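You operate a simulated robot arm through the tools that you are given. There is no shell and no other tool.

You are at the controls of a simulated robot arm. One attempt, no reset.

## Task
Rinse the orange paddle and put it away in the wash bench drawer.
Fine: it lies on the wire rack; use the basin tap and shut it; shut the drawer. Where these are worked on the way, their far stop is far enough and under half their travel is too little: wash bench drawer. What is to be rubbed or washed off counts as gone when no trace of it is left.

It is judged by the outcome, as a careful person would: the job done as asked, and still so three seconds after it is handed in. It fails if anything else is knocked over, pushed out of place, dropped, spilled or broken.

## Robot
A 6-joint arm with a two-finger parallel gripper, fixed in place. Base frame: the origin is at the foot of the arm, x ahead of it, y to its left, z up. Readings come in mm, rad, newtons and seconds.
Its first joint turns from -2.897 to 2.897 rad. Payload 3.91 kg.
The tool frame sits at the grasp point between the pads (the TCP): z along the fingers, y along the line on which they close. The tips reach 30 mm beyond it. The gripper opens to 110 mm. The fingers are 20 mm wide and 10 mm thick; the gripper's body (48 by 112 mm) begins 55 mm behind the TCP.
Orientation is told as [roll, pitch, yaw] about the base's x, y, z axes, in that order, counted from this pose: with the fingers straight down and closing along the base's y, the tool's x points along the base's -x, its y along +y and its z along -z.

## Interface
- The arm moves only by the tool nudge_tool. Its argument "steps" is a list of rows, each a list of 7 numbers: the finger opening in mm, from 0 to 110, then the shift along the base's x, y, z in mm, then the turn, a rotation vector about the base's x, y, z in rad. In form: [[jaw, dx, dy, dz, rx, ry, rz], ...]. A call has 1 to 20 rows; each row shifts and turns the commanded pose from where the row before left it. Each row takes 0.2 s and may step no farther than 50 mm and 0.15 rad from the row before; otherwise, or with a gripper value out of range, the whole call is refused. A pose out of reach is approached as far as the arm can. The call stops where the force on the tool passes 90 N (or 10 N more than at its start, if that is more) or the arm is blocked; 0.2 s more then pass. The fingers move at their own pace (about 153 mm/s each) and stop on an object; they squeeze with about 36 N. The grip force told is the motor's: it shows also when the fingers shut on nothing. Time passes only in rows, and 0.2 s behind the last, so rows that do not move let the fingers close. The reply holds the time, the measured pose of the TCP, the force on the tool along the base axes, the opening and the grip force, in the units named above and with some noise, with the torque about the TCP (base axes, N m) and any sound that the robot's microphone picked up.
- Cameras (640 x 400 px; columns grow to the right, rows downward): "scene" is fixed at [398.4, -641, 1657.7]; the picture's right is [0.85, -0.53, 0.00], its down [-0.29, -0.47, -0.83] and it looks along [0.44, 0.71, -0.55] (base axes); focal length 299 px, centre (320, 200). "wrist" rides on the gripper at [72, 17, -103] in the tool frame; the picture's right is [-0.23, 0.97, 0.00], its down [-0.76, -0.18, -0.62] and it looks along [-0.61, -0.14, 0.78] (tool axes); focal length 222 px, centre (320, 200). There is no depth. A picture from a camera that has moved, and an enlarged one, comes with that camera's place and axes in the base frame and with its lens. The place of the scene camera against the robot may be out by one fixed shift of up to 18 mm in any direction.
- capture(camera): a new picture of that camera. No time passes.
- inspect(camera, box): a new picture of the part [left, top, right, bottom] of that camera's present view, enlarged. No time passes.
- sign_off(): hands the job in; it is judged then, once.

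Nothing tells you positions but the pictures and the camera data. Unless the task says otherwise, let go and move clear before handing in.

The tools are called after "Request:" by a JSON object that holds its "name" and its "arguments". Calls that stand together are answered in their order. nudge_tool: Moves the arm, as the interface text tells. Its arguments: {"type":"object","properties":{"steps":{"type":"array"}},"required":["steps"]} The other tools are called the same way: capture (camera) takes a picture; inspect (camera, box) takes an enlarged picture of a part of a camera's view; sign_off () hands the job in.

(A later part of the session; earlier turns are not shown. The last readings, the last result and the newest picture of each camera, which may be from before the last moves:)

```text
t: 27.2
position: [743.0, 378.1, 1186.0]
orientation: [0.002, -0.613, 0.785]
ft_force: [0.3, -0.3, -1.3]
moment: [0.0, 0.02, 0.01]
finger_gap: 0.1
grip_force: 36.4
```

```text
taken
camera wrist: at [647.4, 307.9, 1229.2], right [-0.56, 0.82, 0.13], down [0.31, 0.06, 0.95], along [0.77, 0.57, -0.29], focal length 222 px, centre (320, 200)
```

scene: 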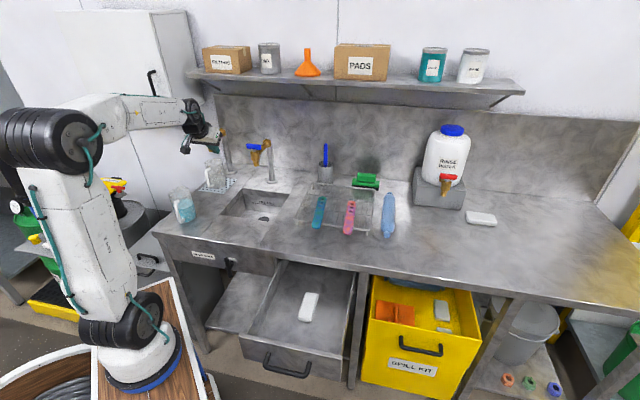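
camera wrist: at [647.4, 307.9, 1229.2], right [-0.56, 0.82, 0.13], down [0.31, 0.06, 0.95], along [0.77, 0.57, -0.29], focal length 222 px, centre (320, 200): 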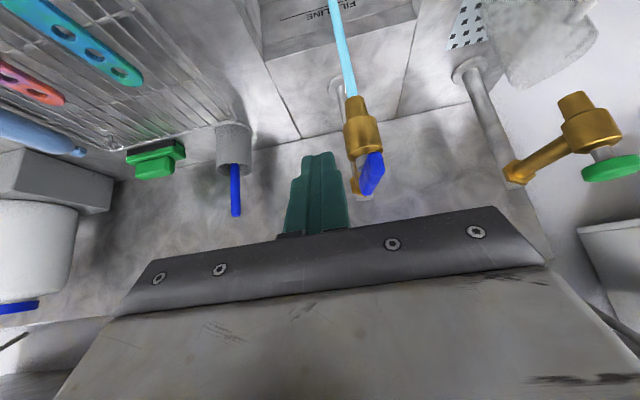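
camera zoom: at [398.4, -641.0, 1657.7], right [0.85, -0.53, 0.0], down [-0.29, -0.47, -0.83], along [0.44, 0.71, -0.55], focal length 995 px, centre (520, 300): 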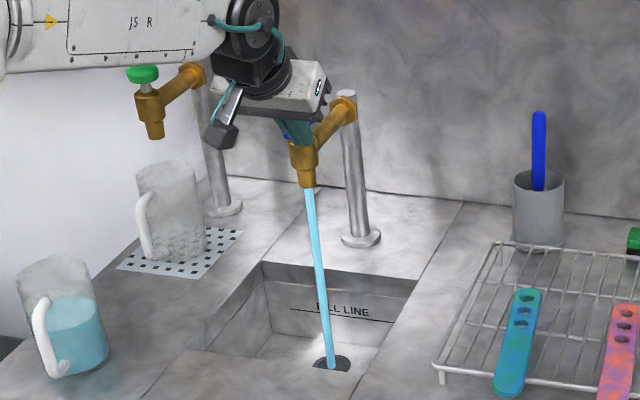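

The basin shows no rise yet, so the drain seems to take the water. I will go straight to the paddle, levelling the tool on the way, and stop above its near end.

Request:
{"name": "nudge_tool", "arguments": {"steps": [[50, 21.3, -37.4, 0, 0, 0, 0], [50, 21.3, -37.4, 0, 0, 0, 0], [50, 21.3, -37.4, -14, -0.0866, 0.0866, 0], [50, 21.3, -37.4, -14, -0.0866, 0.0866, 0], [50, 21.3, -37.4, -14, -0.0866, 0.0866, 0], [50, 21.3, -37.4, -14, -0.0866, 0.0866, 0], [50, 21.3, -37.4, -14, -0.0866, 0.0866, 0], [50, 21.3, -37.4, -28, 0, 0, 0], [50, 21.3, -37.4, -28, 0, 0, 0]]}}

Request:
{"name": "capture", "arguments": {"camera": "wrist"}}

Request:
{"name": "inspect", "arguments": {"camera": "wrist", "box": [220, 20, 440, 210]}}

Request:
{"name": "inspect", "arguments": {"camera": "scene", "box": [180, 110, 420, 260]}}

```text
refused: row 8 steps farther than a row can; nothing moved
```

```text
taken
camera wrist: at [647.4, 307.9, 1229.2], right [-0.56, 0.82, 0.13], down [0.31, 0.06, 0.95], along [0.77, 0.57, -0.29], focal length 222 px, centre (320, 200)
```

wrist: 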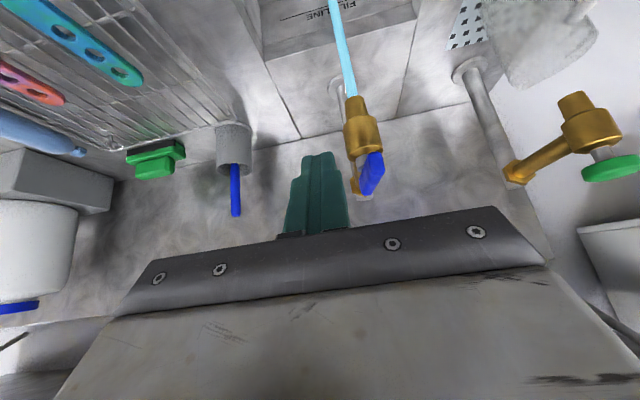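

```text
2.11 times, centred on (330, 115) of wrist
camera zoom: at [647.4, 307.9, 1229.2], right [-0.56, 0.82, 0.13], down [0.31, 0.06, 0.95], along [0.77, 0.57, -0.29], focal length 468 px, centre (299, 379)
```

zoom: 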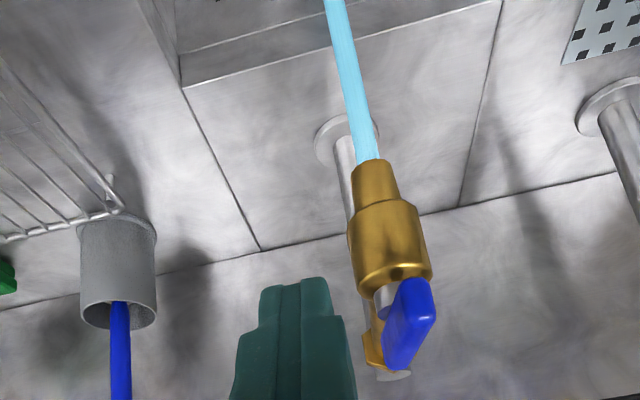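

```text
2.67 times, centred on (300, 185) of scene
camera zoom: at [398.4, -641.0, 1657.7], right [0.85, -0.53, 0.0], down [-0.29, -0.47, -0.83], along [0.44, 0.71, -0.55], focal length 796 px, centre (373, 240)
```

zoom: 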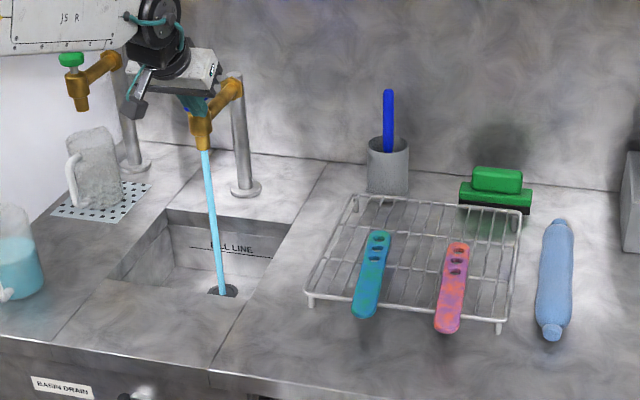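

One row was a hair too long, so nothing moved. I will send the same path with slightly more, shorter rows.

Request:
{"name": "nudge_tool", "arguments": {"steps": [[50, 19.2, -33.7, 0, 0, 0, 0], [50, 19.2, -33.7, 0, 0, 0, 0], [50, 19.2, -33.7, -14, -0.0866, 0.0866, 0], [50, 19.2, -33.7, -14, -0.0866, 0.0866, 0], [50, 19.2, -33.7, -14, -0.0866, 0.0866, 0], [50, 19.2, -33.7, -14, -0.0866, 0.0866, 0], [50, 19.2, -33.7, -14, -0.0866, 0.0866, 0], [50, 19.2, -33.7, -20, 0, 0, 0], [50, 19.2, -33.7, -20, 0, 0, 0], [50, 19.2, -33.7, -16, 0, 0, 0]]}}

Request:
{"name": "capture", "arguments": {"camera": "wrist"}}

Request:
{"name": "inspect", "arguments": {"camera": "wrist", "box": [220, 20, 440, 210]}}

Request:
{"name": "inspect", "arguments": {"camera": "scene", "box": [180, 110, 420, 260]}}

```text
t: 29.4
position: [932.4, 45.1, 1058.6]
orientation: [0.0, -0.001, 0.786]
ft_force: [-0.4, 0.1, 1.1]
moment: [0.0, -0.01, 0.01]
finger_gap: 50.1
grip_force: 0.0
```

```text
taken
camera wrist: at [868.6, 6.8, 1162.3], right [-0.53, 0.85, 0.0], down [0.66, 0.41, 0.62], along [0.53, 0.33, -0.78], focal length 222 px, centre (320, 200)
```

wrist: 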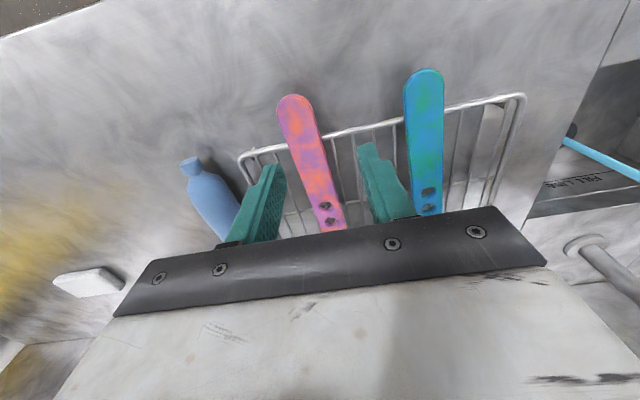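

```text
2.11 times, centred on (330, 115) of wrist
camera zoom: at [868.6, 6.8, 1162.3], right [-0.53, 0.85, 0.0], down [0.66, 0.41, 0.62], along [0.53, 0.33, -0.78], focal length 468 px, centre (299, 379)
```

zoom: 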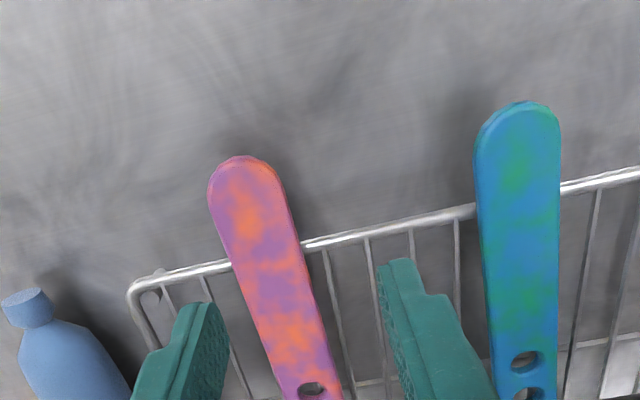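

```text
2.67 times, centred on (300, 185) of scene
camera zoom: at [398.4, -641.0, 1657.7], right [0.85, -0.53, 0.0], down [-0.29, -0.47, -0.83], along [0.44, 0.71, -0.55], focal length 796 px, centre (373, 240)
```

zoom: 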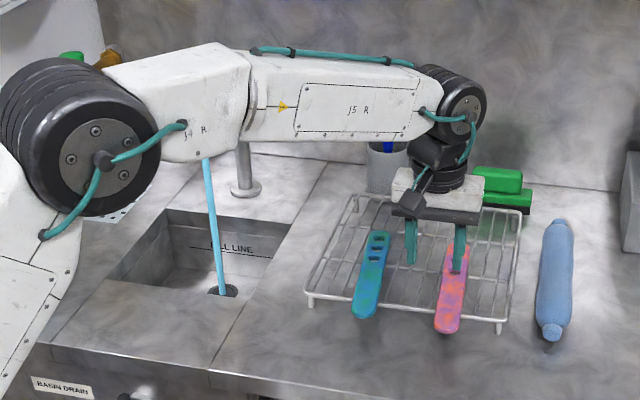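

The orange paddle lies along v at u≈642, with its near end at v≈661 overhanging the rack's front rail (v≈705) by about 44 mm. I will straddle it at v≈685, in front of the rail.

Request:
{"name": "nudge_tool", "arguments": {"steps": [[56, 6.1, -14.6, 0, 0, 0, 0], [56, 0, 0, -30, 0, 0, 0], [56, 0, 0, -30, 0, 0, 0], [56, 0, 0, -24, 0, 0, 0]]}}

Request:
{"name": "capture", "arguments": {"camera": "wrist"}}

Request:
{"name": "inspect", "arguments": {"camera": "scene", "box": [300, 150, 420, 250]}}

```text
t: 30.4
position: [941.3, 29.2, 975.7]
orientation: [0.001, -0.002, 0.784]
ft_force: [-1.0, 0.7, 0.2]
moment: [0.02, -0.04, 0.02]
finger_gap: 55.9
grip_force: 0.1
```

```text
taken
camera wrist: at [876.2, -10.2, 1080.8], right [-0.53, 0.85, 0.0], down [0.66, 0.41, 0.62], along [0.53, 0.33, -0.78], focal length 222 px, centre (320, 200)
```

wrist: 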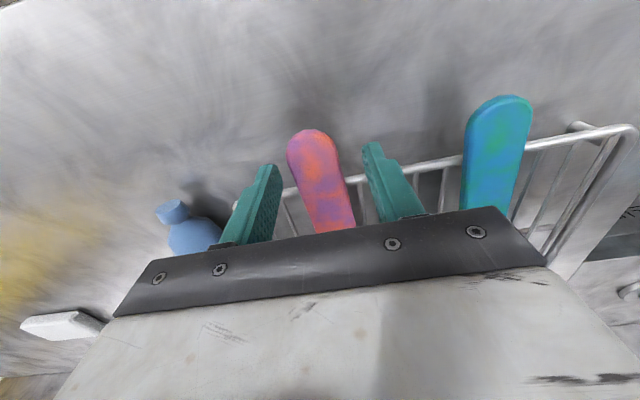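

```text
4.00 times, centred on (360, 200) of scene
camera zoom: at [398.4, -641.0, 1657.7], right [0.85, -0.53, 0.0], down [-0.29, -0.47, -0.83], along [0.44, 0.71, -0.55], focal length 1194 px, centre (160, 200)
```

zoom: 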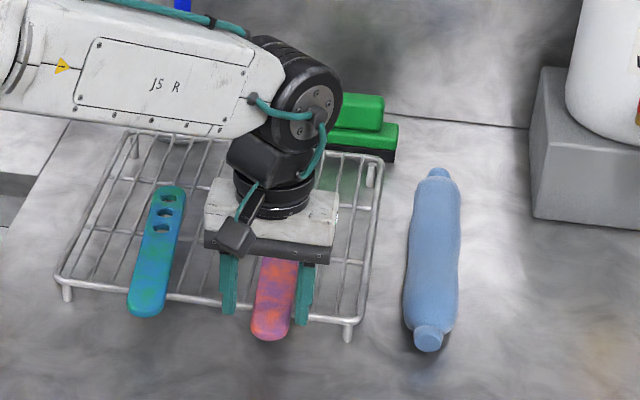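

Cross-checking views puts the bench top near z≈900 and the paddle's top near z≈946, lower than I first thought. I will lower another 19 mm and close on its edges.

Request:
{"name": "nudge_tool", "arguments": {"steps": [[56, 0, 0, -10, 0, 0, 0], [56, 0, 0, -9, 0, 0, 0], [0, 0, 0, 0, 0, 0, 0], [0, 0, 0, 0, 0, 0, 0], [0, 0, 0, 0, 0, 0, 0]]}}

Request:
{"name": "capture", "arguments": {"camera": "wrist"}}

Request:
{"name": "inspect", "arguments": {"camera": "scene", "box": [200, 140, 420, 250]}}

```text
t: 31.6
position: [940.1, 29.8, 958.7]
orientation: [0.003, 0.0, 0.783]
ft_force: [-0.4, 0.0, -1.0]
moment: [0.04, -0.02, 0.0]
finger_gap: 35.0
grip_force: 36.7
```

```text
taken
camera wrist: at [876.4, -9.2, 1062.5], right [-0.53, 0.85, 0.0], down [0.66, 0.41, 0.62], along [0.53, 0.33, -0.78], focal length 222 px, centre (320, 200)
```

wrist: 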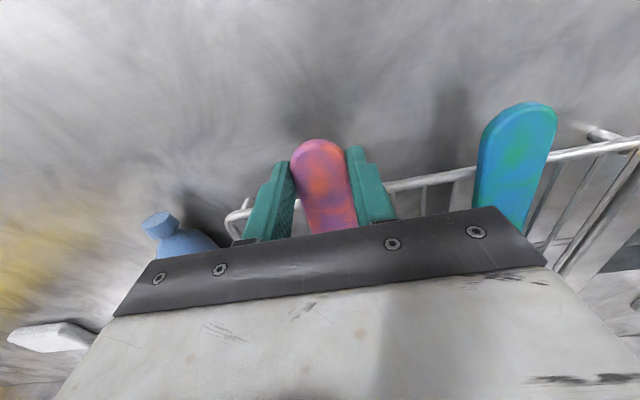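

```text
2.91 times, centred on (310, 195) of scene
camera zoom: at [398.4, -641.0, 1657.7], right [0.85, -0.53, 0.0], down [-0.29, -0.47, -0.83], along [0.44, 0.71, -0.55], focal length 868 px, centre (349, 214)
```

zoom: 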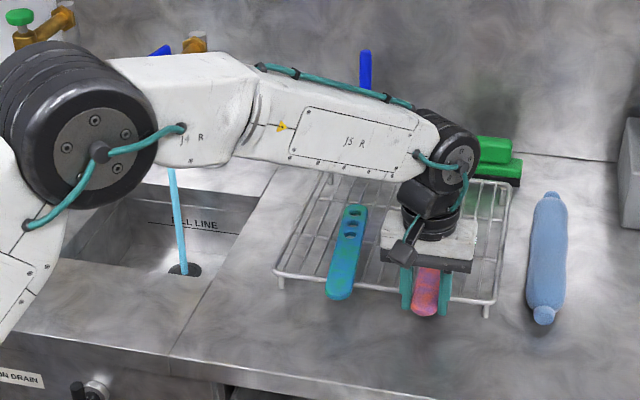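

The paddle is held with a 35 mm gap, and the basin still shows no standing water. I will lift it slowly and check that it does not sag.

Request:
{"name": "nudge_tool", "arguments": {"steps": [[0, 0, 0, 8, 0, 0, 0], [0, 0, 0, 15, 0, 0, 0], [0, 0, 0, 30, 0, 0, 0], [0, 0, 0, 40, 0, 0, 0]]}}

Request:
{"name": "capture", "arguments": {"camera": "wrist"}}

Request:
{"name": "inspect", "arguments": {"camera": "scene", "box": [200, 120, 420, 250]}}

```text
t: 32.6
position: [938.7, 29.1, 1051.5]
orientation: [0.0, 0.0, 0.783]
ft_force: [0.5, -0.1, -0.9]
moment: [-0.06, 0.07, -0.01]
finger_gap: 35.1
grip_force: 36.2
```

```text
taken
camera wrist: at [875.3, -10.2, 1156.5], right [-0.53, 0.85, 0.0], down [0.67, 0.41, 0.62], along [0.53, 0.33, -0.78], focal length 222 px, centre (320, 200)
```

wrist: 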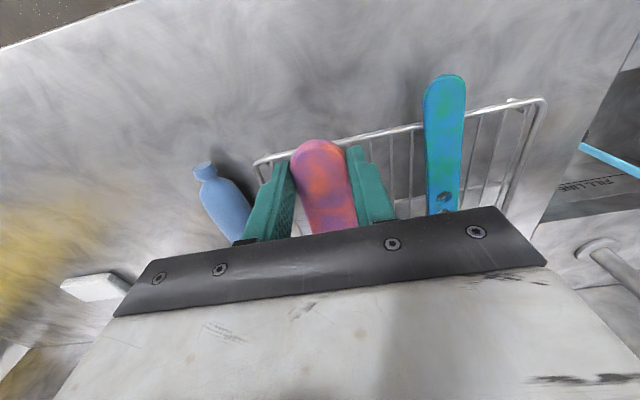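

```text
2.91 times, centred on (310, 185) of scene
camera zoom: at [398.4, -641.0, 1657.7], right [0.85, -0.53, 0.0], down [-0.29, -0.47, -0.83], along [0.44, 0.71, -0.55], focal length 868 px, centre (349, 244)
```

zoom: 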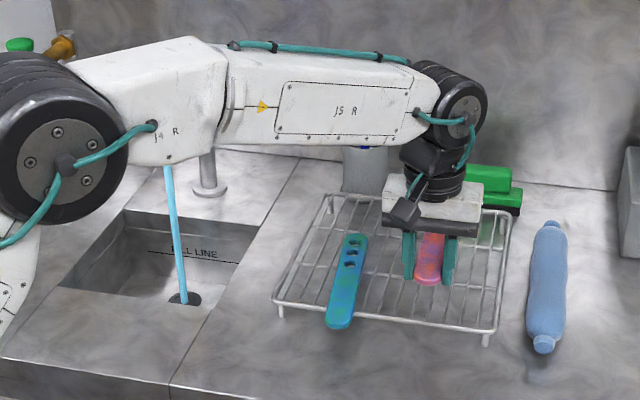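

The paddle is held level and firm, with no sag. I will carry it toward the basin, turning it and tilting the tool 45° so that the gripper body stays clear of the tap and the water runs down the paddle.

Request:
{"name": "nudge_tool", "arguments": {"steps": [[0, -28.2, 22.6, 8, 0, 0, -0.1308], [0, -28.2, 22.6, 8, 0, 0, -0.1308], [0, -28.2, 22.6, 8, 0, 0, -0.1308], [0, -28.2, 22.6, 8, 0, 0, -0.1308], [0, -28.2, 22.6, 8, 0, 0, -0.1308], [0, -28.2, 22.6, 8, 0, 0, -0.1308], [0, -28.2, 22.6, 0, 0, -0.1309, 0], [0, -28.2, 22.6, 0, 0, -0.1309, 0], [0, -28.2, 22.6, 0, 0, -0.1309, 0], [0, -28.2, 22.6, 0, 0, -0.1309, 0], [0, -28.2, 22.6, 0, 0, -0.1309, 0], [0, -28.2, 22.6, 0, 0, -0.1309, 0]]}}

Request:
{"name": "capture", "arguments": {"camera": "wrist"}}

Request:
{"name": "inspect", "arguments": {"camera": "scene", "box": [160, 90, 340, 240]}}

```text
t: 35.2
position: [601.4, 302.6, 1098.4]
orientation: [0.002, -0.791, 0.002]
ft_force: [0.1, -0.8, 0.8]
moment: [0.01, 0.06, 0.01]
finger_gap: 34.8
grip_force: 36.0
```

```text
taken
camera wrist: at [475.9, 319.5, 1120.8], right [0.16, 0.97, 0.16], down [0.1, -0.18, 0.98], along [0.98, -0.14, -0.12], focal length 222 px, centre (320, 200)
```

wrist: 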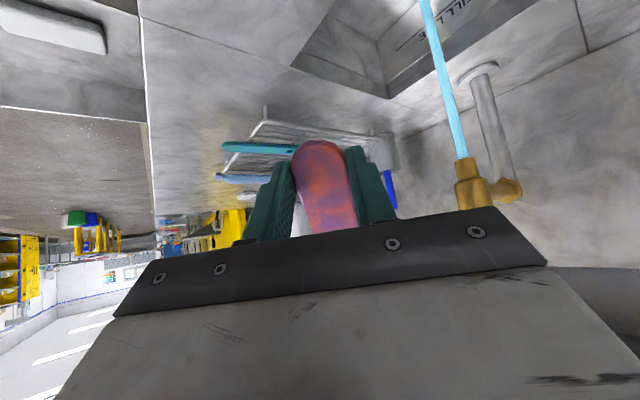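

```text
2.67 times, centred on (250, 165) of scene
camera zoom: at [398.4, -641.0, 1657.7], right [0.85, -0.53, 0.0], down [-0.29, -0.47, -0.83], along [0.44, 0.71, -0.55], focal length 796 px, centre (507, 293)
```

zoom: 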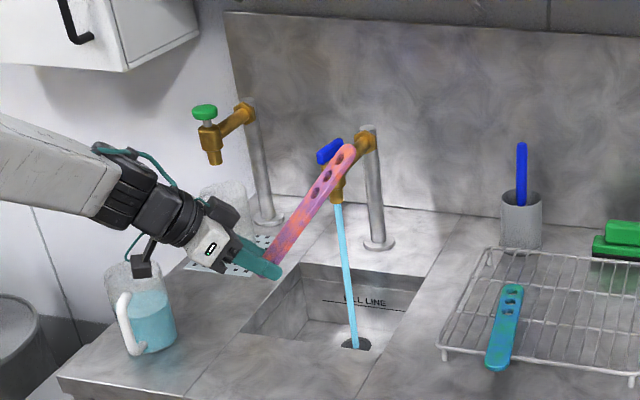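

The jug stands close to where the wrist would go with this lean, so I will swing the lean round to the right side (paddle pointing along +y), where it is open bench. I keep well short of the tap while turning.

Request:
{"name": "nudge_tool", "arguments": {"steps": [[0, 14.5, -4.4, -6, 0, 0, 0.1309], [0, 14.5, -4.4, -6, 0, 0, 0.1309], [0, 14.5, -4.4, -6, 0, 0, 0.1309], [0, 14.5, -4.4, -6, 0, 0, 0.1309], [0, 14.5, -4.4, -6, 0, 0, 0.1309], [0, 14.5, -4.4, -6, 0, 0, 0.1309], [0, 14.5, -4.4, -6, 0, 0, 0.1309], [0, 14.5, -4.4, -6, 0, 0, 0.1309], [0, 14.5, -4.4, -6, 0, 0, 0.1309], [0, 14.5, -4.4, -6, 0, 0, 0.1309], [0, 14.5, -4.4, -6, 0, 0, 0.1309], [0, 14.5, -4.4, -6, 0, 0, 0.1309]]}}

Request:
{"name": "capture", "arguments": {"camera": "wrist"}}

Request:
{"name": "inspect", "arguments": {"camera": "scene", "box": [160, 90, 380, 260]}}

```text
t: 37.8
position: [747.8, 252.8, 1029.4]
orientation: [0.0, -0.745, 1.368]
ft_force: [0.2, -0.8, -0.9]
moment: [-0.04, -0.01, 0.01]
finger_gap: 34.9
grip_force: 36.2
out of reach, approached as far as the arm can: row 5, 6, 7
```

```text
taken
camera wrist: at [706.6, 135.9, 1058.3], right [-0.92, 0.36, 0.15], down [0.2, 0.1, 0.97], along [0.33, 0.93, -0.16], focal length 222 px, centre (320, 200)
```

wrist: 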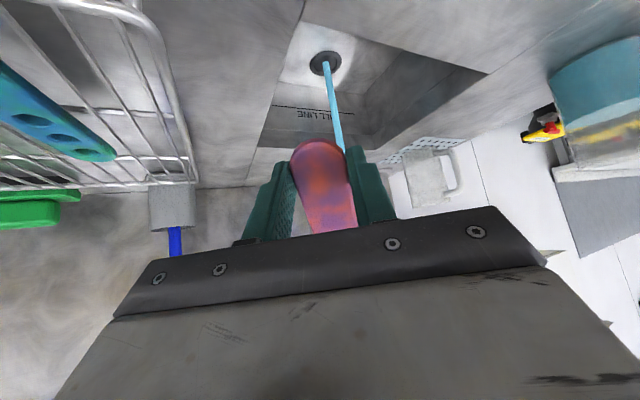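

```text
2.35 times, centred on (270, 175) of scene
camera zoom: at [398.4, -641.0, 1657.7], right [0.85, -0.53, 0.0], down [-0.29, -0.47, -0.83], along [0.44, 0.71, -0.55], focal length 702 px, centre (438, 259)
```

zoom: 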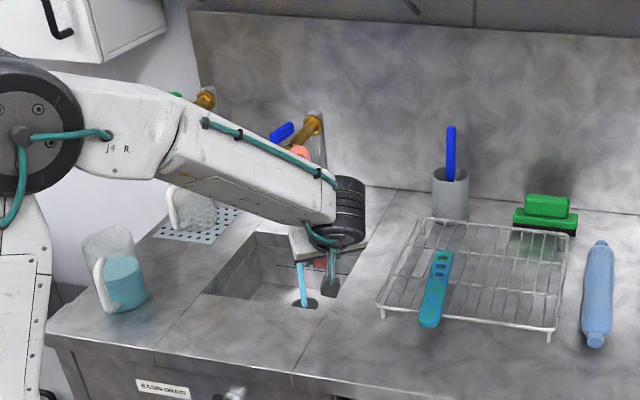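

The arm hit a joint limit briefly, so it stands at yaw 1.37 instead of 1.57, which is still fine. The stream is just beyond the paddle tip. I will lower the paddle and move its far end into the stream.

Request:
{"name": "nudge_tool", "arguments": {"steps": [[0, 0, 0, -30, 0, 0, 0], [0, 0, 0, -30, 0, 0, 0], [0, 0, 0, -30, 0, 0, 0], [0, 1, 30, 0, 0, 0, 0], [0, 1, 30, 0, 0, 0, 0]]}}

Request:
{"name": "capture", "arguments": {"camera": "wrist"}}

Request:
{"name": "inspect", "arguments": {"camera": "scene", "box": [200, 110, 340, 230]}}

```text
t: 39.0
position: [750.4, 308.6, 939.5]
orientation: [0.0, -0.743, 1.365]
ft_force: [0.8, 0.1, -0.1]
moment: [-0.03, -0.04, -0.01]
finger_gap: 35.1
grip_force: 35.7
```

```text
taken
camera wrist: at [707.2, 192.6, 967.4], right [-0.92, 0.36, 0.16], down [0.2, 0.1, 0.97], along [0.34, 0.93, -0.17], focal length 222 px, centre (320, 200)
```

wrist: 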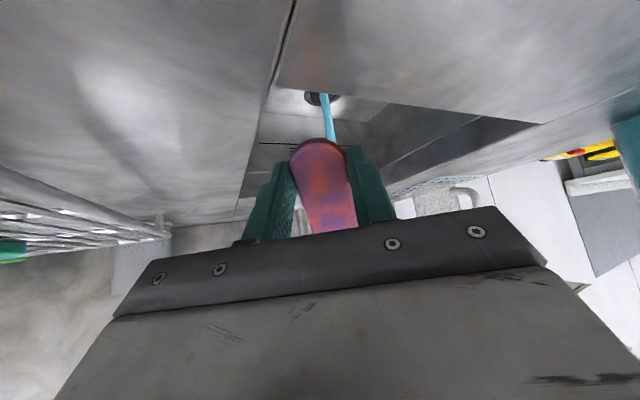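

```text
3.33 times, centred on (270, 170) of scene
camera zoom: at [398.4, -641.0, 1657.7], right [0.85, -0.53, 0.0], down [-0.29, -0.47, -0.83], along [0.44, 0.71, -0.55], focal length 995 px, centre (487, 300)
```

zoom: 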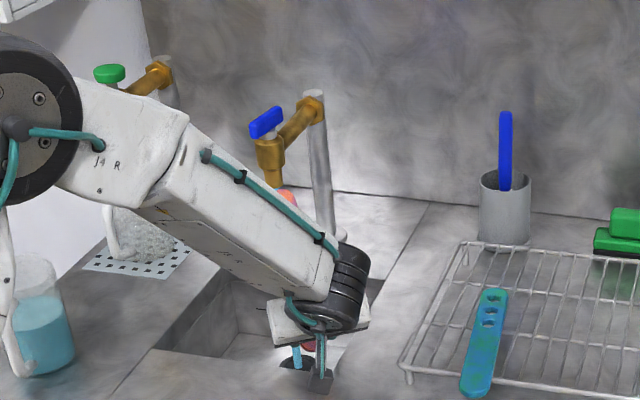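

The far end is just short of the stream. I will now draw the paddle slowly through the water, from its far end down to the gripped end.

Request:
{"name": "nudge_tool", "arguments": {"steps": [[0, 0.1, 32.4, -4, 0, 0, 0], [0, 1.48, 7.2, 4.53, 0, 0, 0], [0, 1.48, 7.2, 4.53, 0, 0, 0], [0, 1.48, 7.2, 4.53, 0, 0, 0], [0, 1.48, 7.2, 4.53, 0, 0, 0], [0, 1.48, 7.2, 4.53, 0, 0, 0], [0, 1.48, 7.2, 4.53, 0, 0, 0], [0, 1.48, 7.2, 4.53, 0, 0, 0]]}}

Request:
{"name": "capture", "arguments": {"camera": "wrist"}}

Request:
{"name": "inspect", "arguments": {"camera": "scene", "box": [220, 110, 320, 220]}}

```text
t: 40.8
position: [760.0, 392.3, 967.3]
orientation: [0.001, -0.744, 1.365]
ft_force: [0.6, 0.2, -1.2]
moment: [-0.04, 0.03, 0.0]
finger_gap: 35.1
grip_force: 35.8
```

```text
taken
camera wrist: at [718.4, 276.8, 995.8], right [-0.92, 0.36, 0.16], down [0.2, 0.1, 0.97], along [0.34, 0.93, -0.16], focal length 222 px, centre (320, 200)
```

wrist: 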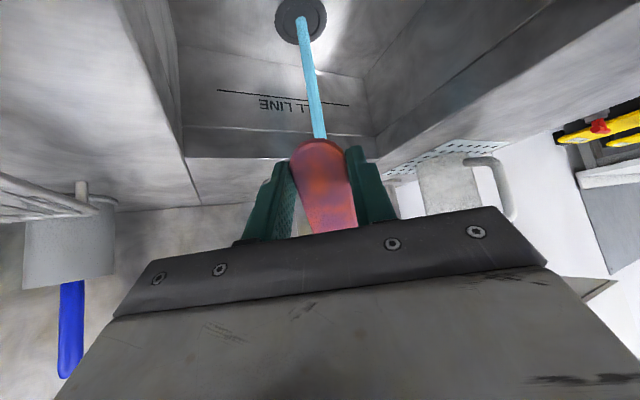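

```text
3.64 times, centred on (270, 165) of scene
camera zoom: at [398.4, -641.0, 1657.7], right [0.85, -0.53, 0.0], down [-0.29, -0.47, -0.83], along [0.44, 0.71, -0.55], focal length 1086 px, centre (502, 327)
```

zoom: 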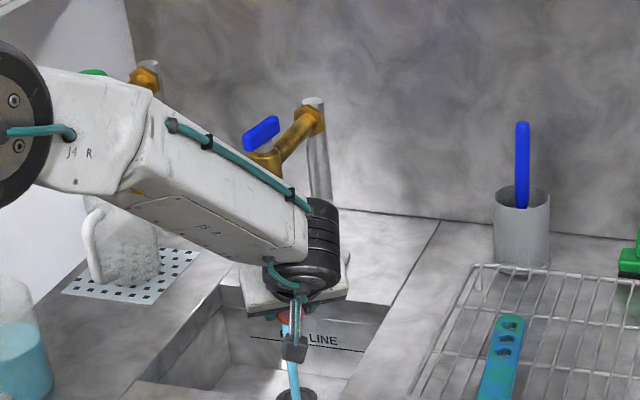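

The water reaches the paddle. I will keep going toward the gripped end, watching the clearance to the tap.

Request:
{"name": "nudge_tool", "arguments": {"steps": [[0, 1.48, 7.2, 4.53, 0, 0, 0], [0, 1.48, 7.2, 4.53, 0, 0, 0], [0, 1.48, 7.2, 4.53, 0, 0, 0], [0, 1.48, 7.2, 4.53, 0, 0, 0], [0, 1.48, 7.2, 4.53, 0, 0, 0], [0, 1.48, 7.2, 4.53, 0, 0, 0]]}}

Request:
{"name": "capture", "arguments": {"camera": "wrist"}}

Request:
{"name": "inspect", "arguments": {"camera": "scene", "box": [220, 110, 320, 220]}}

```text
t: 42.2
position: [770.0, 437.5, 995.3]
orientation: [0.002, -0.744, 1.366]
ft_force: [-0.5, -0.2, -0.4]
moment: [-0.01, 0.02, -0.03]
finger_gap: 35.0
grip_force: 36.3
```

```text
taken
camera wrist: at [726.7, 321.2, 1022.6], right [-0.92, 0.36, 0.15], down [0.2, 0.1, 0.97], along [0.34, 0.93, -0.17], focal length 222 px, centre (320, 200)
```

wrist: 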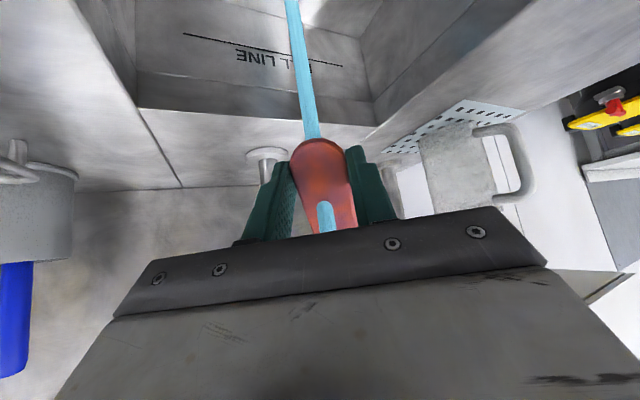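

```text
3.64 times, centred on (270, 165) of scene
camera zoom: at [398.4, -641.0, 1657.7], right [0.85, -0.53, 0.0], down [-0.29, -0.47, -0.83], along [0.44, 0.71, -0.55], focal length 1086 px, centre (502, 327)
```

zoom: 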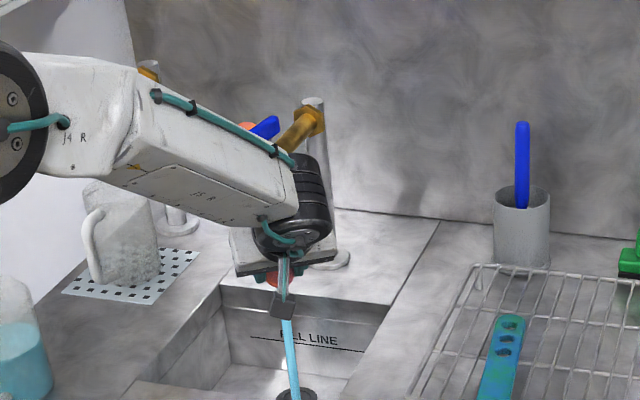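

The stream now visibly strikes the face and the purple is fading to orange. I will continue over the gripped end at constant height.

Request:
{"name": "nudge_tool", "arguments": {"steps": [[0, 1.48, 7.2, 0, 0, 0, 0], [0, 1.48, 7.2, 0, 0, 0, 0], [0, 1.48, 7.2, 0, 0, 0, 0], [0, 0, 0, 0, 0, 0, 0]]}}

Request:
{"name": "capture", "arguments": {"camera": "wrist"}}

Request:
{"name": "inspect", "arguments": {"camera": "wrist", "box": [260, 120, 400, 240]}}

Request:
{"name": "inspect", "arguments": {"camera": "scene", "box": [220, 110, 320, 220]}}

```text
t: 43.2
position: [773.1, 459.0, 995.0]
orientation: [0.001, -0.743, 1.366]
ft_force: [-0.2, 0.5, -0.6]
moment: [-0.03, 0.02, 0.0]
finger_gap: 34.9
grip_force: 36.3
```

```text
taken
camera wrist: at [731.1, 342.3, 1022.7], right [-0.92, 0.36, 0.16], down [0.2, 0.1, 0.97], along [0.34, 0.93, -0.17], focal length 222 px, centre (320, 200)
```

wrist: 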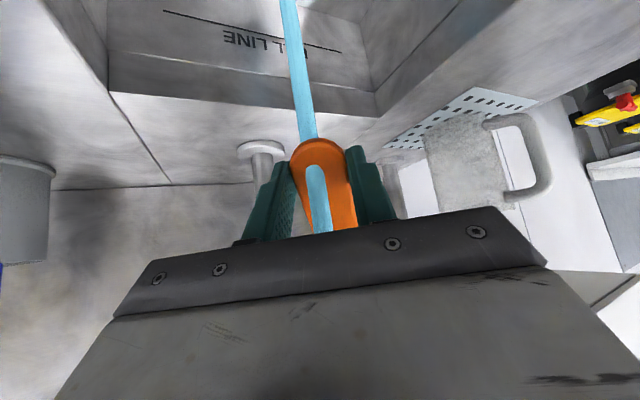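

```text
3.33 times, centred on (330, 180) of wrist
camera zoom: at [731.1, 342.3, 1022.7], right [-0.92, 0.36, 0.16], down [0.2, 0.1, 0.97], along [0.34, 0.93, -0.17], focal length 740 px, centre (287, 267)
```

zoom: 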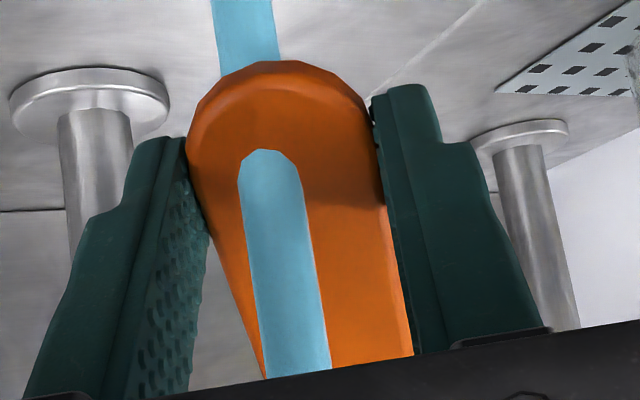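

```text
3.64 times, centred on (270, 165) of scene
camera zoom: at [398.4, -641.0, 1657.7], right [0.85, -0.53, 0.0], down [-0.29, -0.47, -0.83], along [0.44, 0.71, -0.55], focal length 1086 px, centre (502, 327)
```

zoom: 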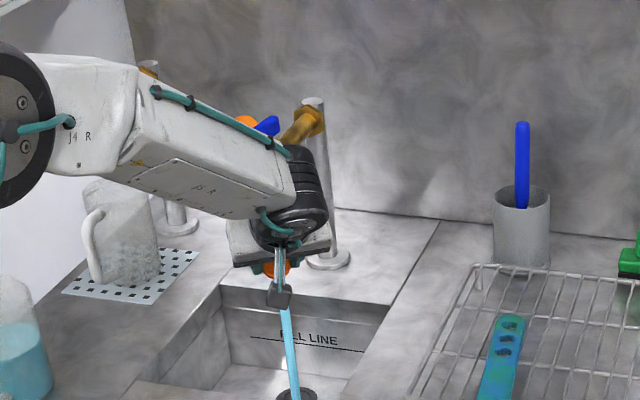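

The paddle now shows clean orange at this end. I will sweep it back through the stream once more along its whole length to be thorough.

Request:
{"name": "nudge_tool", "arguments": {"steps": [[0, -1.48, -7.2, 0, 0, 0, 0], [0, -1.48, -7.2, 0, 0, 0, 0], [0, -1.48, -7.2, 0, 0, 0, 0], [0, -1.48, -7.2, -4.53, 0, 0, 0], [0, -1.48, -7.2, -4.53, 0, 0, 0], [0, -1.48, -7.2, -4.53, 0, 0, 0], [0, -1.48, -7.2, -4.53, 0, 0, 0], [0, -1.48, -7.2, -4.53, 0, 0, 0], [0, -1.48, -7.2, -4.53, 0, 0, 0], [0, -1.48, -7.2, -4.53, 0, 0, 0], [0, -1.48, -7.2, -4.53, 0, 0, 0], [0, -1.48, -7.2, -4.53, 0, 0, 0], [0, -1.48, -7.2, -4.53, 0, 0, 0], [0, -1.48, -7.2, -4.53, 0, 0, 0], [0, -1.48, -7.2, -4.53, 0, 0, 0], [0, -1.48, -7.2, -4.53, 0, 0, 0]]}}

Request:
{"name": "nudge_tool", "arguments": {"steps": [[0, 0, -40, 0, 0, 0, 0], [0, 0, -45, 20, 0, 0, 0], [0, 0, -20, 40, 0, 0, 0], [0, 0, 0, 45, 0, 0, 0]]}}

Request:
{"name": "capture", "arguments": {"camera": "wrist"}}

Request:
{"name": "capture", "arguments": {"camera": "scene"}}

Request:
{"name": "inspect", "arguments": {"camera": "scene", "box": [220, 110, 340, 230]}}

```text
t: 46.6
position: [750.2, 343.7, 937.0]
orientation: [0.0, -0.744, 1.365]
ft_force: [-0.5, 0.5, -0.8]
moment: [-0.08, 0.01, 0.03]
finger_gap: 34.9
grip_force: 35.8
```

```text
t: 47.6
position: [751.1, 239.7, 1038.5]
orientation: [0.002, -0.744, 1.366]
ft_force: [0.2, -0.1, -0.5]
moment: [-0.02, -0.02, 0.03]
finger_gap: 34.9
grip_force: 35.8
```

```text
taken
camera wrist: at [708.0, 123.3, 1066.8], right [-0.92, 0.36, 0.16], down [0.2, 0.1, 0.97], along [0.34, 0.93, -0.17], focal length 222 px, centre (320, 200)
```

wrist: 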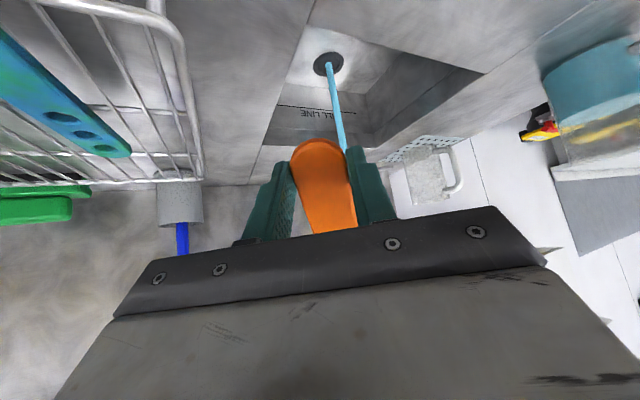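

```text
taken
```

scene: 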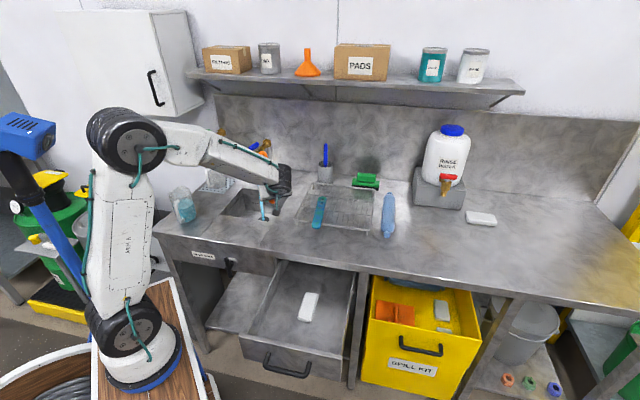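

```text
3.33 times, centred on (280, 170) of scene
camera zoom: at [398.4, -641.0, 1657.7], right [0.85, -0.53, 0.0], down [-0.29, -0.47, -0.83], along [0.44, 0.71, -0.55], focal length 995 px, centre (453, 300)
```

zoom: 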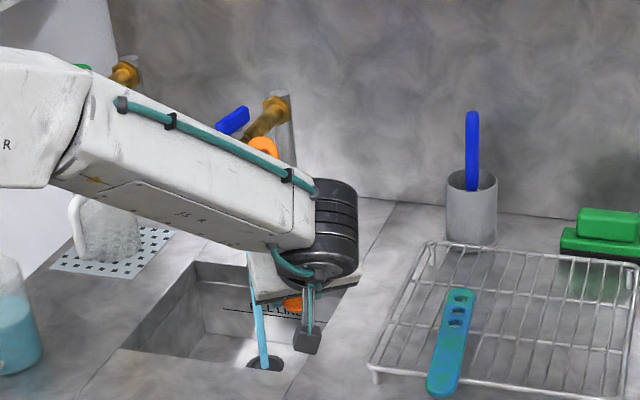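

The visible end is clean orange and the basin is not filling. I will bring the paddle out over the front, level the tool and turn it, so I can check the whole paddle and its underside in the scene view.

Request:
{"name": "nudge_tool", "arguments": {"steps": [[0, -7, -30, 10, -0.1215, 0.0249, 0], [0, -7, -30, 10, -0.1215, 0.0249, 0], [0, -7, -30, 10, -0.1215, 0.0249, 0], [0, -7, -30, 10, -0.1215, 0.0249, 0], [0, -7, -30, 10, -0.1215, 0.0249, 0], [0, -7, -30, 10, -0.1215, 0.0249, 0], [0, -7, -20, 10, 0, 0, -0.145], [0, -7, -20, 10, 0, 0, -0.145], [0, -7, -20, 10, 0, 0, -0.145], [0, -7, -20, 10, 0, 0, -0.145]]}}

Request:
{"name": "inspect", "arguments": {"camera": "scene", "box": [220, 130, 400, 280]}}

Request:
{"name": "capture", "arguments": {"camera": "scene"}}

```text
t: 49.8
position: [679.8, -22.9, 1141.0]
orientation: [0.0, 0.002, 0.783]
ft_force: [1.3, 0.2, -1.2]
moment: [-0.02, 0.05, 0.0]
finger_gap: 35.1
grip_force: 35.4
```

```text
2.67 times, centred on (310, 205) of scene
camera zoom: at [398.4, -641.0, 1657.7], right [0.85, -0.53, 0.0], down [-0.29, -0.47, -0.83], along [0.44, 0.71, -0.55], focal length 796 px, centre (347, 187)
```

zoom: 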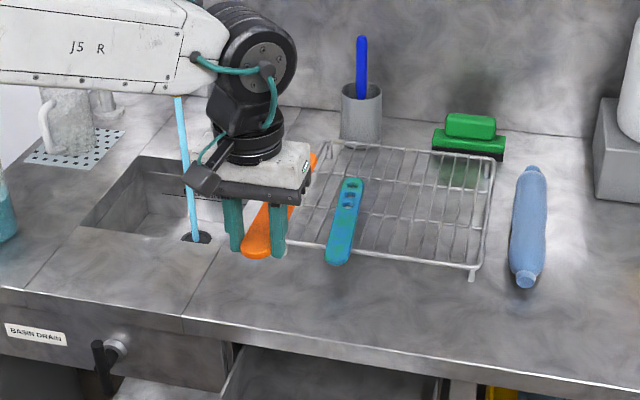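

```text
taken
```

scene: 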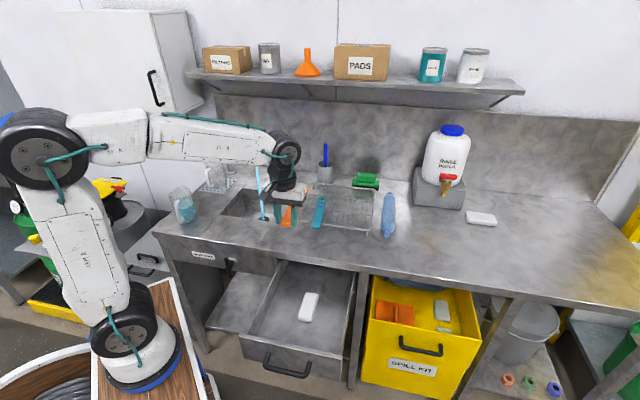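

The top face is clean along its length. To be sure of the underside too, I will turn the paddle to the right and tip it up so the scene camera sees its bottom face.

Request:
{"name": "nudge_tool", "arguments": {"steps": [[0, -4, -5, 2, 0, 0, -0.1473], [0, -4, -5, 2, 0, 0, -0.1473], [0, -4, -5, 2, 0, 0, -0.1473], [0, -4, -5, 2, 0, 0, -0.1473], [0, -4, -5, 2, 0, 0, -0.1473], [0, -4, -5, 2, 0, 0, -0.1473], [0, -4, -5, 2, 0, 0, -0.1473], [0, -4, -5, 2, 0, 0, -0.1473], [0, -4, -5, 2, 0, 0, -0.1473], [0, -4, -5, 2, 0, 0, -0.1473], [0, -4, -5, 2, 0, 0, -0.1473], [0, -4, -5, 2, 0, 0, -0.1473], [0, -4, -5, 2, 0, 0, -0.1473], [0, -4, -5, 2, 0, 0, -0.1473], [0, -4, -5, 2, 0, 0, -0.1473], [0, -4, -5, 2, 0, 0, -0.1473]]}}

Request:
{"name": "nudge_tool", "arguments": {"steps": [[0, 0, 0, 0, -0.14, 0, 0], [0, 0, 0, 0, -0.14, 0, 0], [0, 0, 0, 0, -0.14, 0, 0], [0, 0, 0, 0, -0.14, 0, 0], [0, 0, 0, 0, -0.14, 0, 0], [0, 0, 0, 0, -0.14, 0, 0], [0, 0, 0, 0, -0.14, 0, 0], [0, 0, 0, 0, -0.14, 0, 0], [0, 0, 0, 0, -0.14, 0, 0]]}}

Request:
{"name": "capture", "arguments": {"camera": "scene"}}

Request:
{"name": "inspect", "arguments": {"camera": "scene", "box": [200, 110, 400, 280]}}

```text
t: 53.2
position: [615.0, -101.8, 1172.9]
orientation: [0.0, 0.0, -1.576]
ft_force: [0.5, 0.5, -0.9]
moment: [0.06, 0.04, 0.01]
finger_gap: 35.2
grip_force: 35.8
```

```text
t: 55.2
position: [616.3, -99.5, 1172.1]
orientation: [0.0, -1.263, -1.573]
ft_force: [0.6, 0.7, -0.1]
moment: [0.08, 0.0, 0.0]
finger_gap: 34.8
grip_force: 36.2
```

```text
taken
```

scene: 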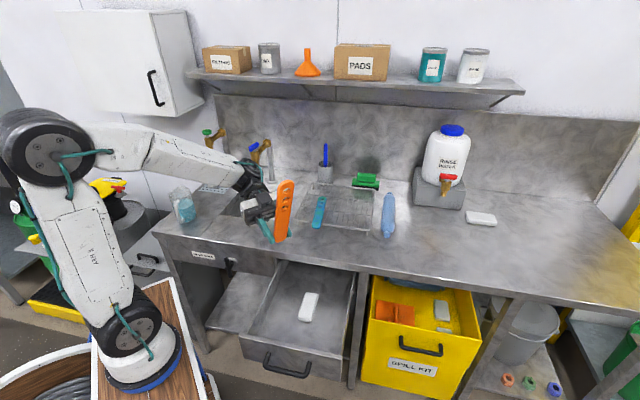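

```text
2.35 times, centred on (300, 195) of scene
camera zoom: at [398.4, -641.0, 1657.7], right [0.85, -0.53, 0.0], down [-0.29, -0.47, -0.83], along [0.44, 0.71, -0.55], focal length 702 px, centre (367, 212)
```

zoom: 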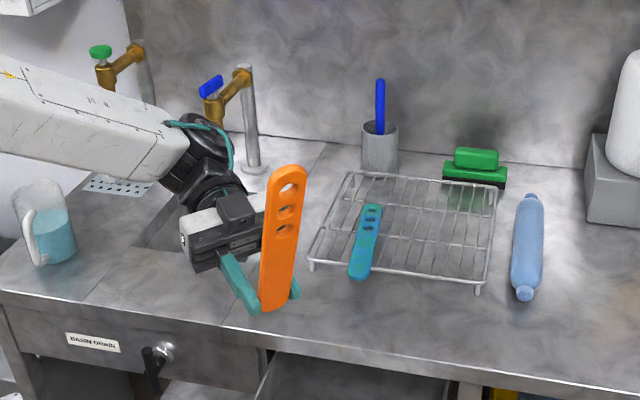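

The underside is clean orange too, so the rinse is done. Now I will level the tool, turn the paddle square to the drawer and move above the drawer's right half.

Request:
{"name": "nudge_tool", "arguments": {"steps": [[0, 0, 0, 0, 0.14, 0, 0], [0, 0, 0, 0, 0.14, 0, 0], [0, 0, 0, 0, 0.14, 0, 0], [0, 0, 0, 0, 0.14, 0, 0], [0, 0, 0, 0, 0.14, 0, 0], [0, 0, 0, 0, 0.14, 0, 0], [0, 0, 0, 0, 0.14, 0, 0], [0, 0, 0, 0, 0.14, 0, 0], [0, 0, 0, 0, 0.14, 0, 0]]}}

Request:
{"name": "nudge_tool", "arguments": {"steps": [[0, 4, -7.1, -7, 0, 0, 0.1473], [0, 4, -7.1, -7, 0, 0, 0.1473], [0, 4, -7.1, -7, 0, 0, 0.1473], [0, 4, -7.1, -7, 0, 0, 0.1473], [0, 4, -7.1, -7, 0, 0, 0.1473], [0, 4, -7.1, -7, 0, 0, 0.1473], [0, 4, -7.1, -7, 0, 0, 0.1473], [0, 4, -7.1, -7, 0, 0, 0.1473], [0, 4, -7.1, -7, 0, 0, 0.1473], [0, 4, -7.1, -7, 0, 0, 0.1473], [0, 4, -7.1, -7, 0, 0, 0.1473], [0, 4, -7.1, -7, 0, 0, 0.1473], [0, 4, -7.1, -7, 0, 0, 0.1473], [0, 4, -7.1, -7, 0, 0, 0.1473], [0, 4, -7.1, -7, 0, 0, 0.1473], [0, 4, -7.1, -7, 0, 0, 0.1473]]}}

Request:
{"name": "capture", "arguments": {"camera": "wrist"}}

Request:
{"name": "capture", "arguments": {"camera": "scene"}}

Request:
{"name": "inspect", "arguments": {"camera": "scene", "box": [200, 200, 420, 390]}}

```text
t: 57.2
position: [617.5, -100.8, 1172.9]
orientation: [0.0, 0.002, -1.571]
ft_force: [-0.7, -1.2, -0.7]
moment: [0.03, 0.01, 0.0]
finger_gap: 34.9
grip_force: 36.0
```

```text
t: 60.6
position: [682.4, -215.4, 1060.9]
orientation: [-0.001, 0.0, 0.789]
ft_force: [0.5, 0.7, -1.5]
moment: [-0.06, 0.03, -0.01]
finger_gap: 35.1
grip_force: 36.1
```

```text
taken
camera wrist: at [617.3, -254.3, 1165.0], right [-0.53, 0.85, 0.0], down [0.66, 0.41, 0.62], along [0.53, 0.33, -0.78], focal length 222 px, centre (320, 200)
```

wrist: 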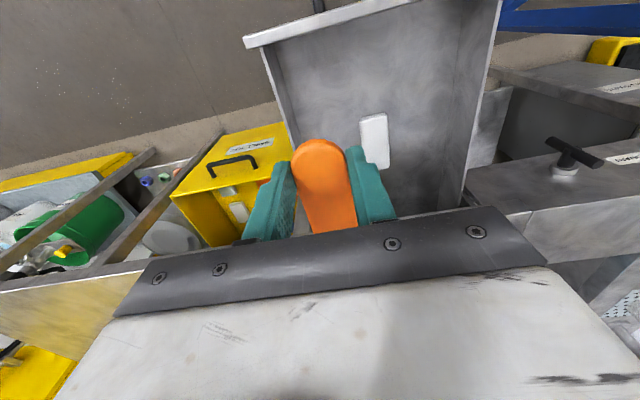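

```text
taken
```

scene: 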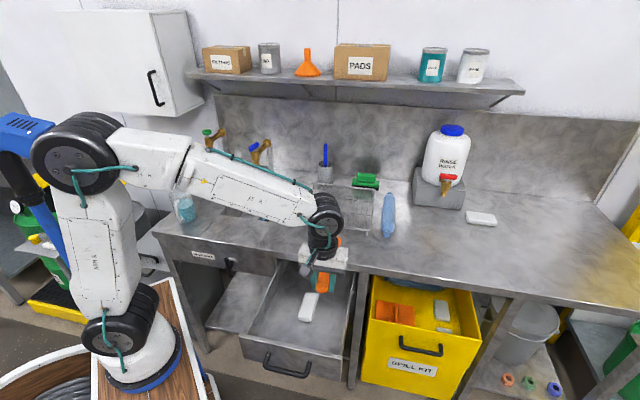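

```text
2.11 times, centred on (310, 295) of scene
camera zoom: at [398.4, -641.0, 1657.7], right [0.85, -0.53, 0.0], down [-0.29, -0.47, -0.83], along [0.44, 0.71, -0.55], focal length 628 px, centre (341, 0)
```

zoom: 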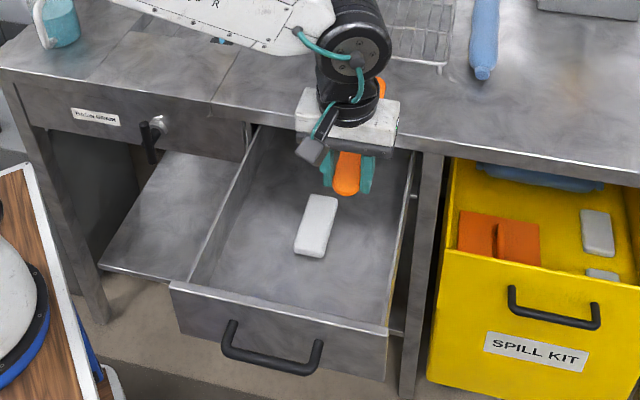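

I am above the drawer. The white block inside lies at u≈537–582, v≈395–475, and the right wall is near u≈678. I will lower the paddle between them at u≈613, first only partway.

Request:
{"name": "nudge_tool", "arguments": {"steps": [[0, -16.8, 14, 0, -0.0354, 0.0354, 0], [0, 0, 0, -45, 0, 0, 0], [0, 0, 0, -45, 0, 0, 0], [0, 0, 0, -45, 0, 0, 0], [0, 0, 0, -40, 0, 0, 0]]}}

Request:
{"name": "capture", "arguments": {"camera": "wrist"}}

Request:
{"name": "inspect", "arguments": {"camera": "scene", "box": [220, 220, 400, 390]}}

```text
t: 61.8
position: [663.3, -204.9, 885.8]
orientation: [-0.001, 0.049, 0.786]
ft_force: [-0.3, -1.0, 0.6]
moment: [-0.04, 0.03, 0.01]
finger_gap: 35.2
grip_force: 36.5
```

```text
taken
camera wrist: at [603.6, -240.3, 994.3], right [-0.53, 0.85, -0.01], down [0.68, 0.43, 0.58], along [0.5, 0.3, -0.81], focal length 222 px, centre (320, 200)
```

wrist: 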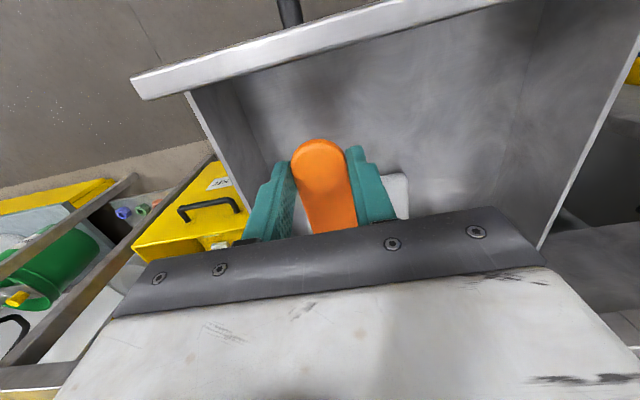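

```text
2.35 times, centred on (310, 305) of scene
camera zoom: at [398.4, -641.0, 1657.7], right [0.85, -0.53, 0.0], down [-0.29, -0.47, -0.83], along [0.44, 0.71, -0.55], focal length 702 px, centre (344, -47)
```

zoom: 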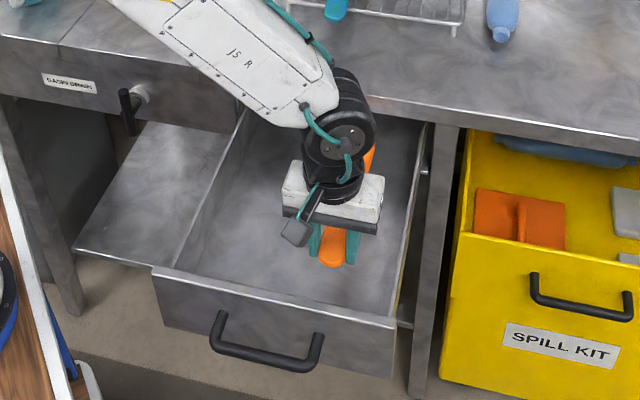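

The paddle is inside the drawer outline with clear space on all sides. I will lower further and then feel for the floor in small steps.

Request:
{"name": "nudge_tool", "arguments": {"steps": [[0, 0, 0, -30, 0, 0, 0], [0, 0, 0, -25, 0, 0, 0], [0, 0, 0, -13, 0, 0, 0]]}}

Request:
{"name": "capture", "arguments": {"camera": "wrist"}}

Request:
{"name": "inspect", "arguments": {"camera": "scene", "box": [250, 250, 390, 380]}}

```text
t: 62.6
position: [664.5, -203.3, 819.0]
orientation: [0.001, 0.05, 0.786]
ft_force: [-0.6, 0.0, -0.6]
moment: [-0.06, 0.01, 0.0]
finger_gap: 35.2
grip_force: 36.3
```

```text
taken
camera wrist: at [604.1, -238.4, 926.7], right [-0.53, 0.85, -0.01], down [0.69, 0.43, 0.58], along [0.5, 0.3, -0.81], focal length 222 px, centre (320, 200)
```

wrist: 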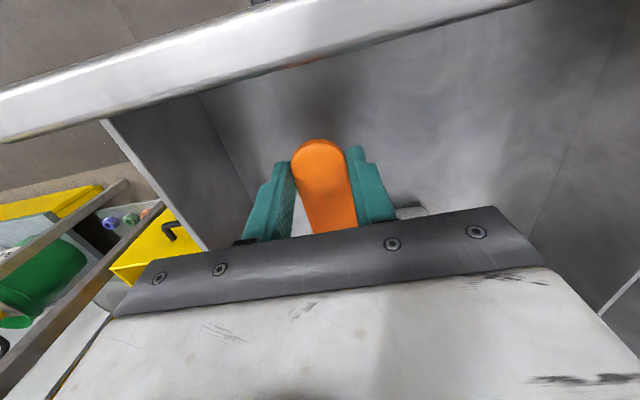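

```text
3.08 times, centred on (320, 315) of scene
camera zoom: at [398.4, -641.0, 1657.7], right [0.85, -0.53, 0.0], down [-0.29, -0.47, -0.83], along [0.44, 0.71, -0.55], focal length 919 px, centre (320, -154)
```

zoom: 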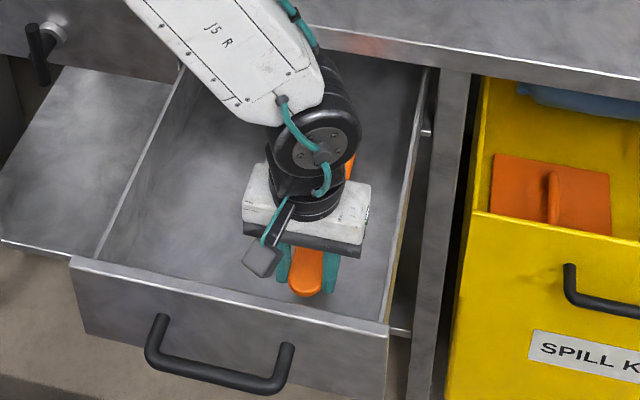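

Request:
{"name": "nudge_tool", "arguments": {"steps": [[0, 0, 0, -4, 0, 0, 0], [0, 0, 0, -3, 0, 0, 0], [0, 0, 0, -3, 0, 0, 0]]}}

Request:
{"name": "inspect", "arguments": {"camera": "wrist", "box": [220, 90, 440, 230]}}

```text
t: 63.4
position: [663.9, -200.9, 808.0]
orientation: [-0.001, 0.051, 0.786]
ft_force: [0.3, -0.5, -1.4]
moment: [-0.03, 0.03, 0.01]
finger_gap: 34.8
grip_force: 35.6
```

```text
2.86 times, centred on (330, 160) of wrist
camera zoom: at [603.5, -236.1, 916.1], right [-0.53, 0.85, -0.01], down [0.69, 0.43, 0.58], along [0.5, 0.3, -0.81], focal length 635 px, centre (291, 314)
```

zoom: 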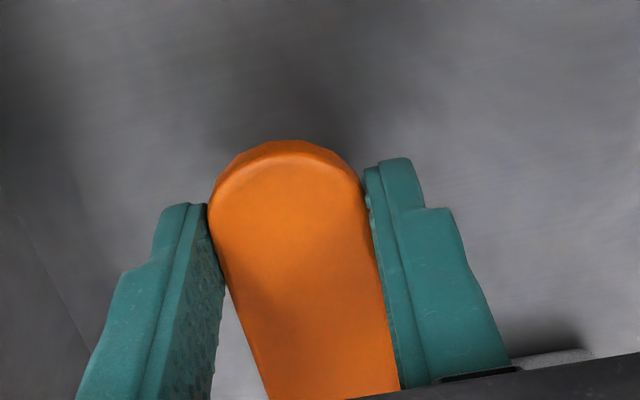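

No contact yet, so I continue in 3 mm steps.

Request:
{"name": "nudge_tool", "arguments": {"steps": [[0, 0, 0, -3, 0, 0, 0], [0, 0, 0, -3, 0, 0, 0]]}}

Request:
{"name": "inspect", "arguments": {"camera": "scene", "box": [270, 260, 370, 350]}}

```text
t: 64.0
position: [663.6, -201.1, 803.3]
orientation: [0.001, 0.05, 0.785]
ft_force: [-0.1, 0.1, -1.2]
moment: [-0.02, 0.04, -0.01]
finger_gap: 34.6
grip_force: 35.8
```

```text
4.44 times, centred on (320, 305) of scene
camera zoom: at [398.4, -641.0, 1657.7], right [0.85, -0.53, 0.0], down [-0.29, -0.47, -0.83], along [0.44, 0.71, -0.55], focal length 1327 px, centre (320, -267)
```

zoom: 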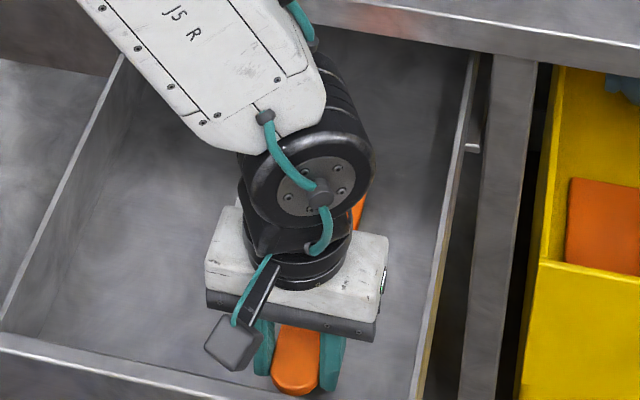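

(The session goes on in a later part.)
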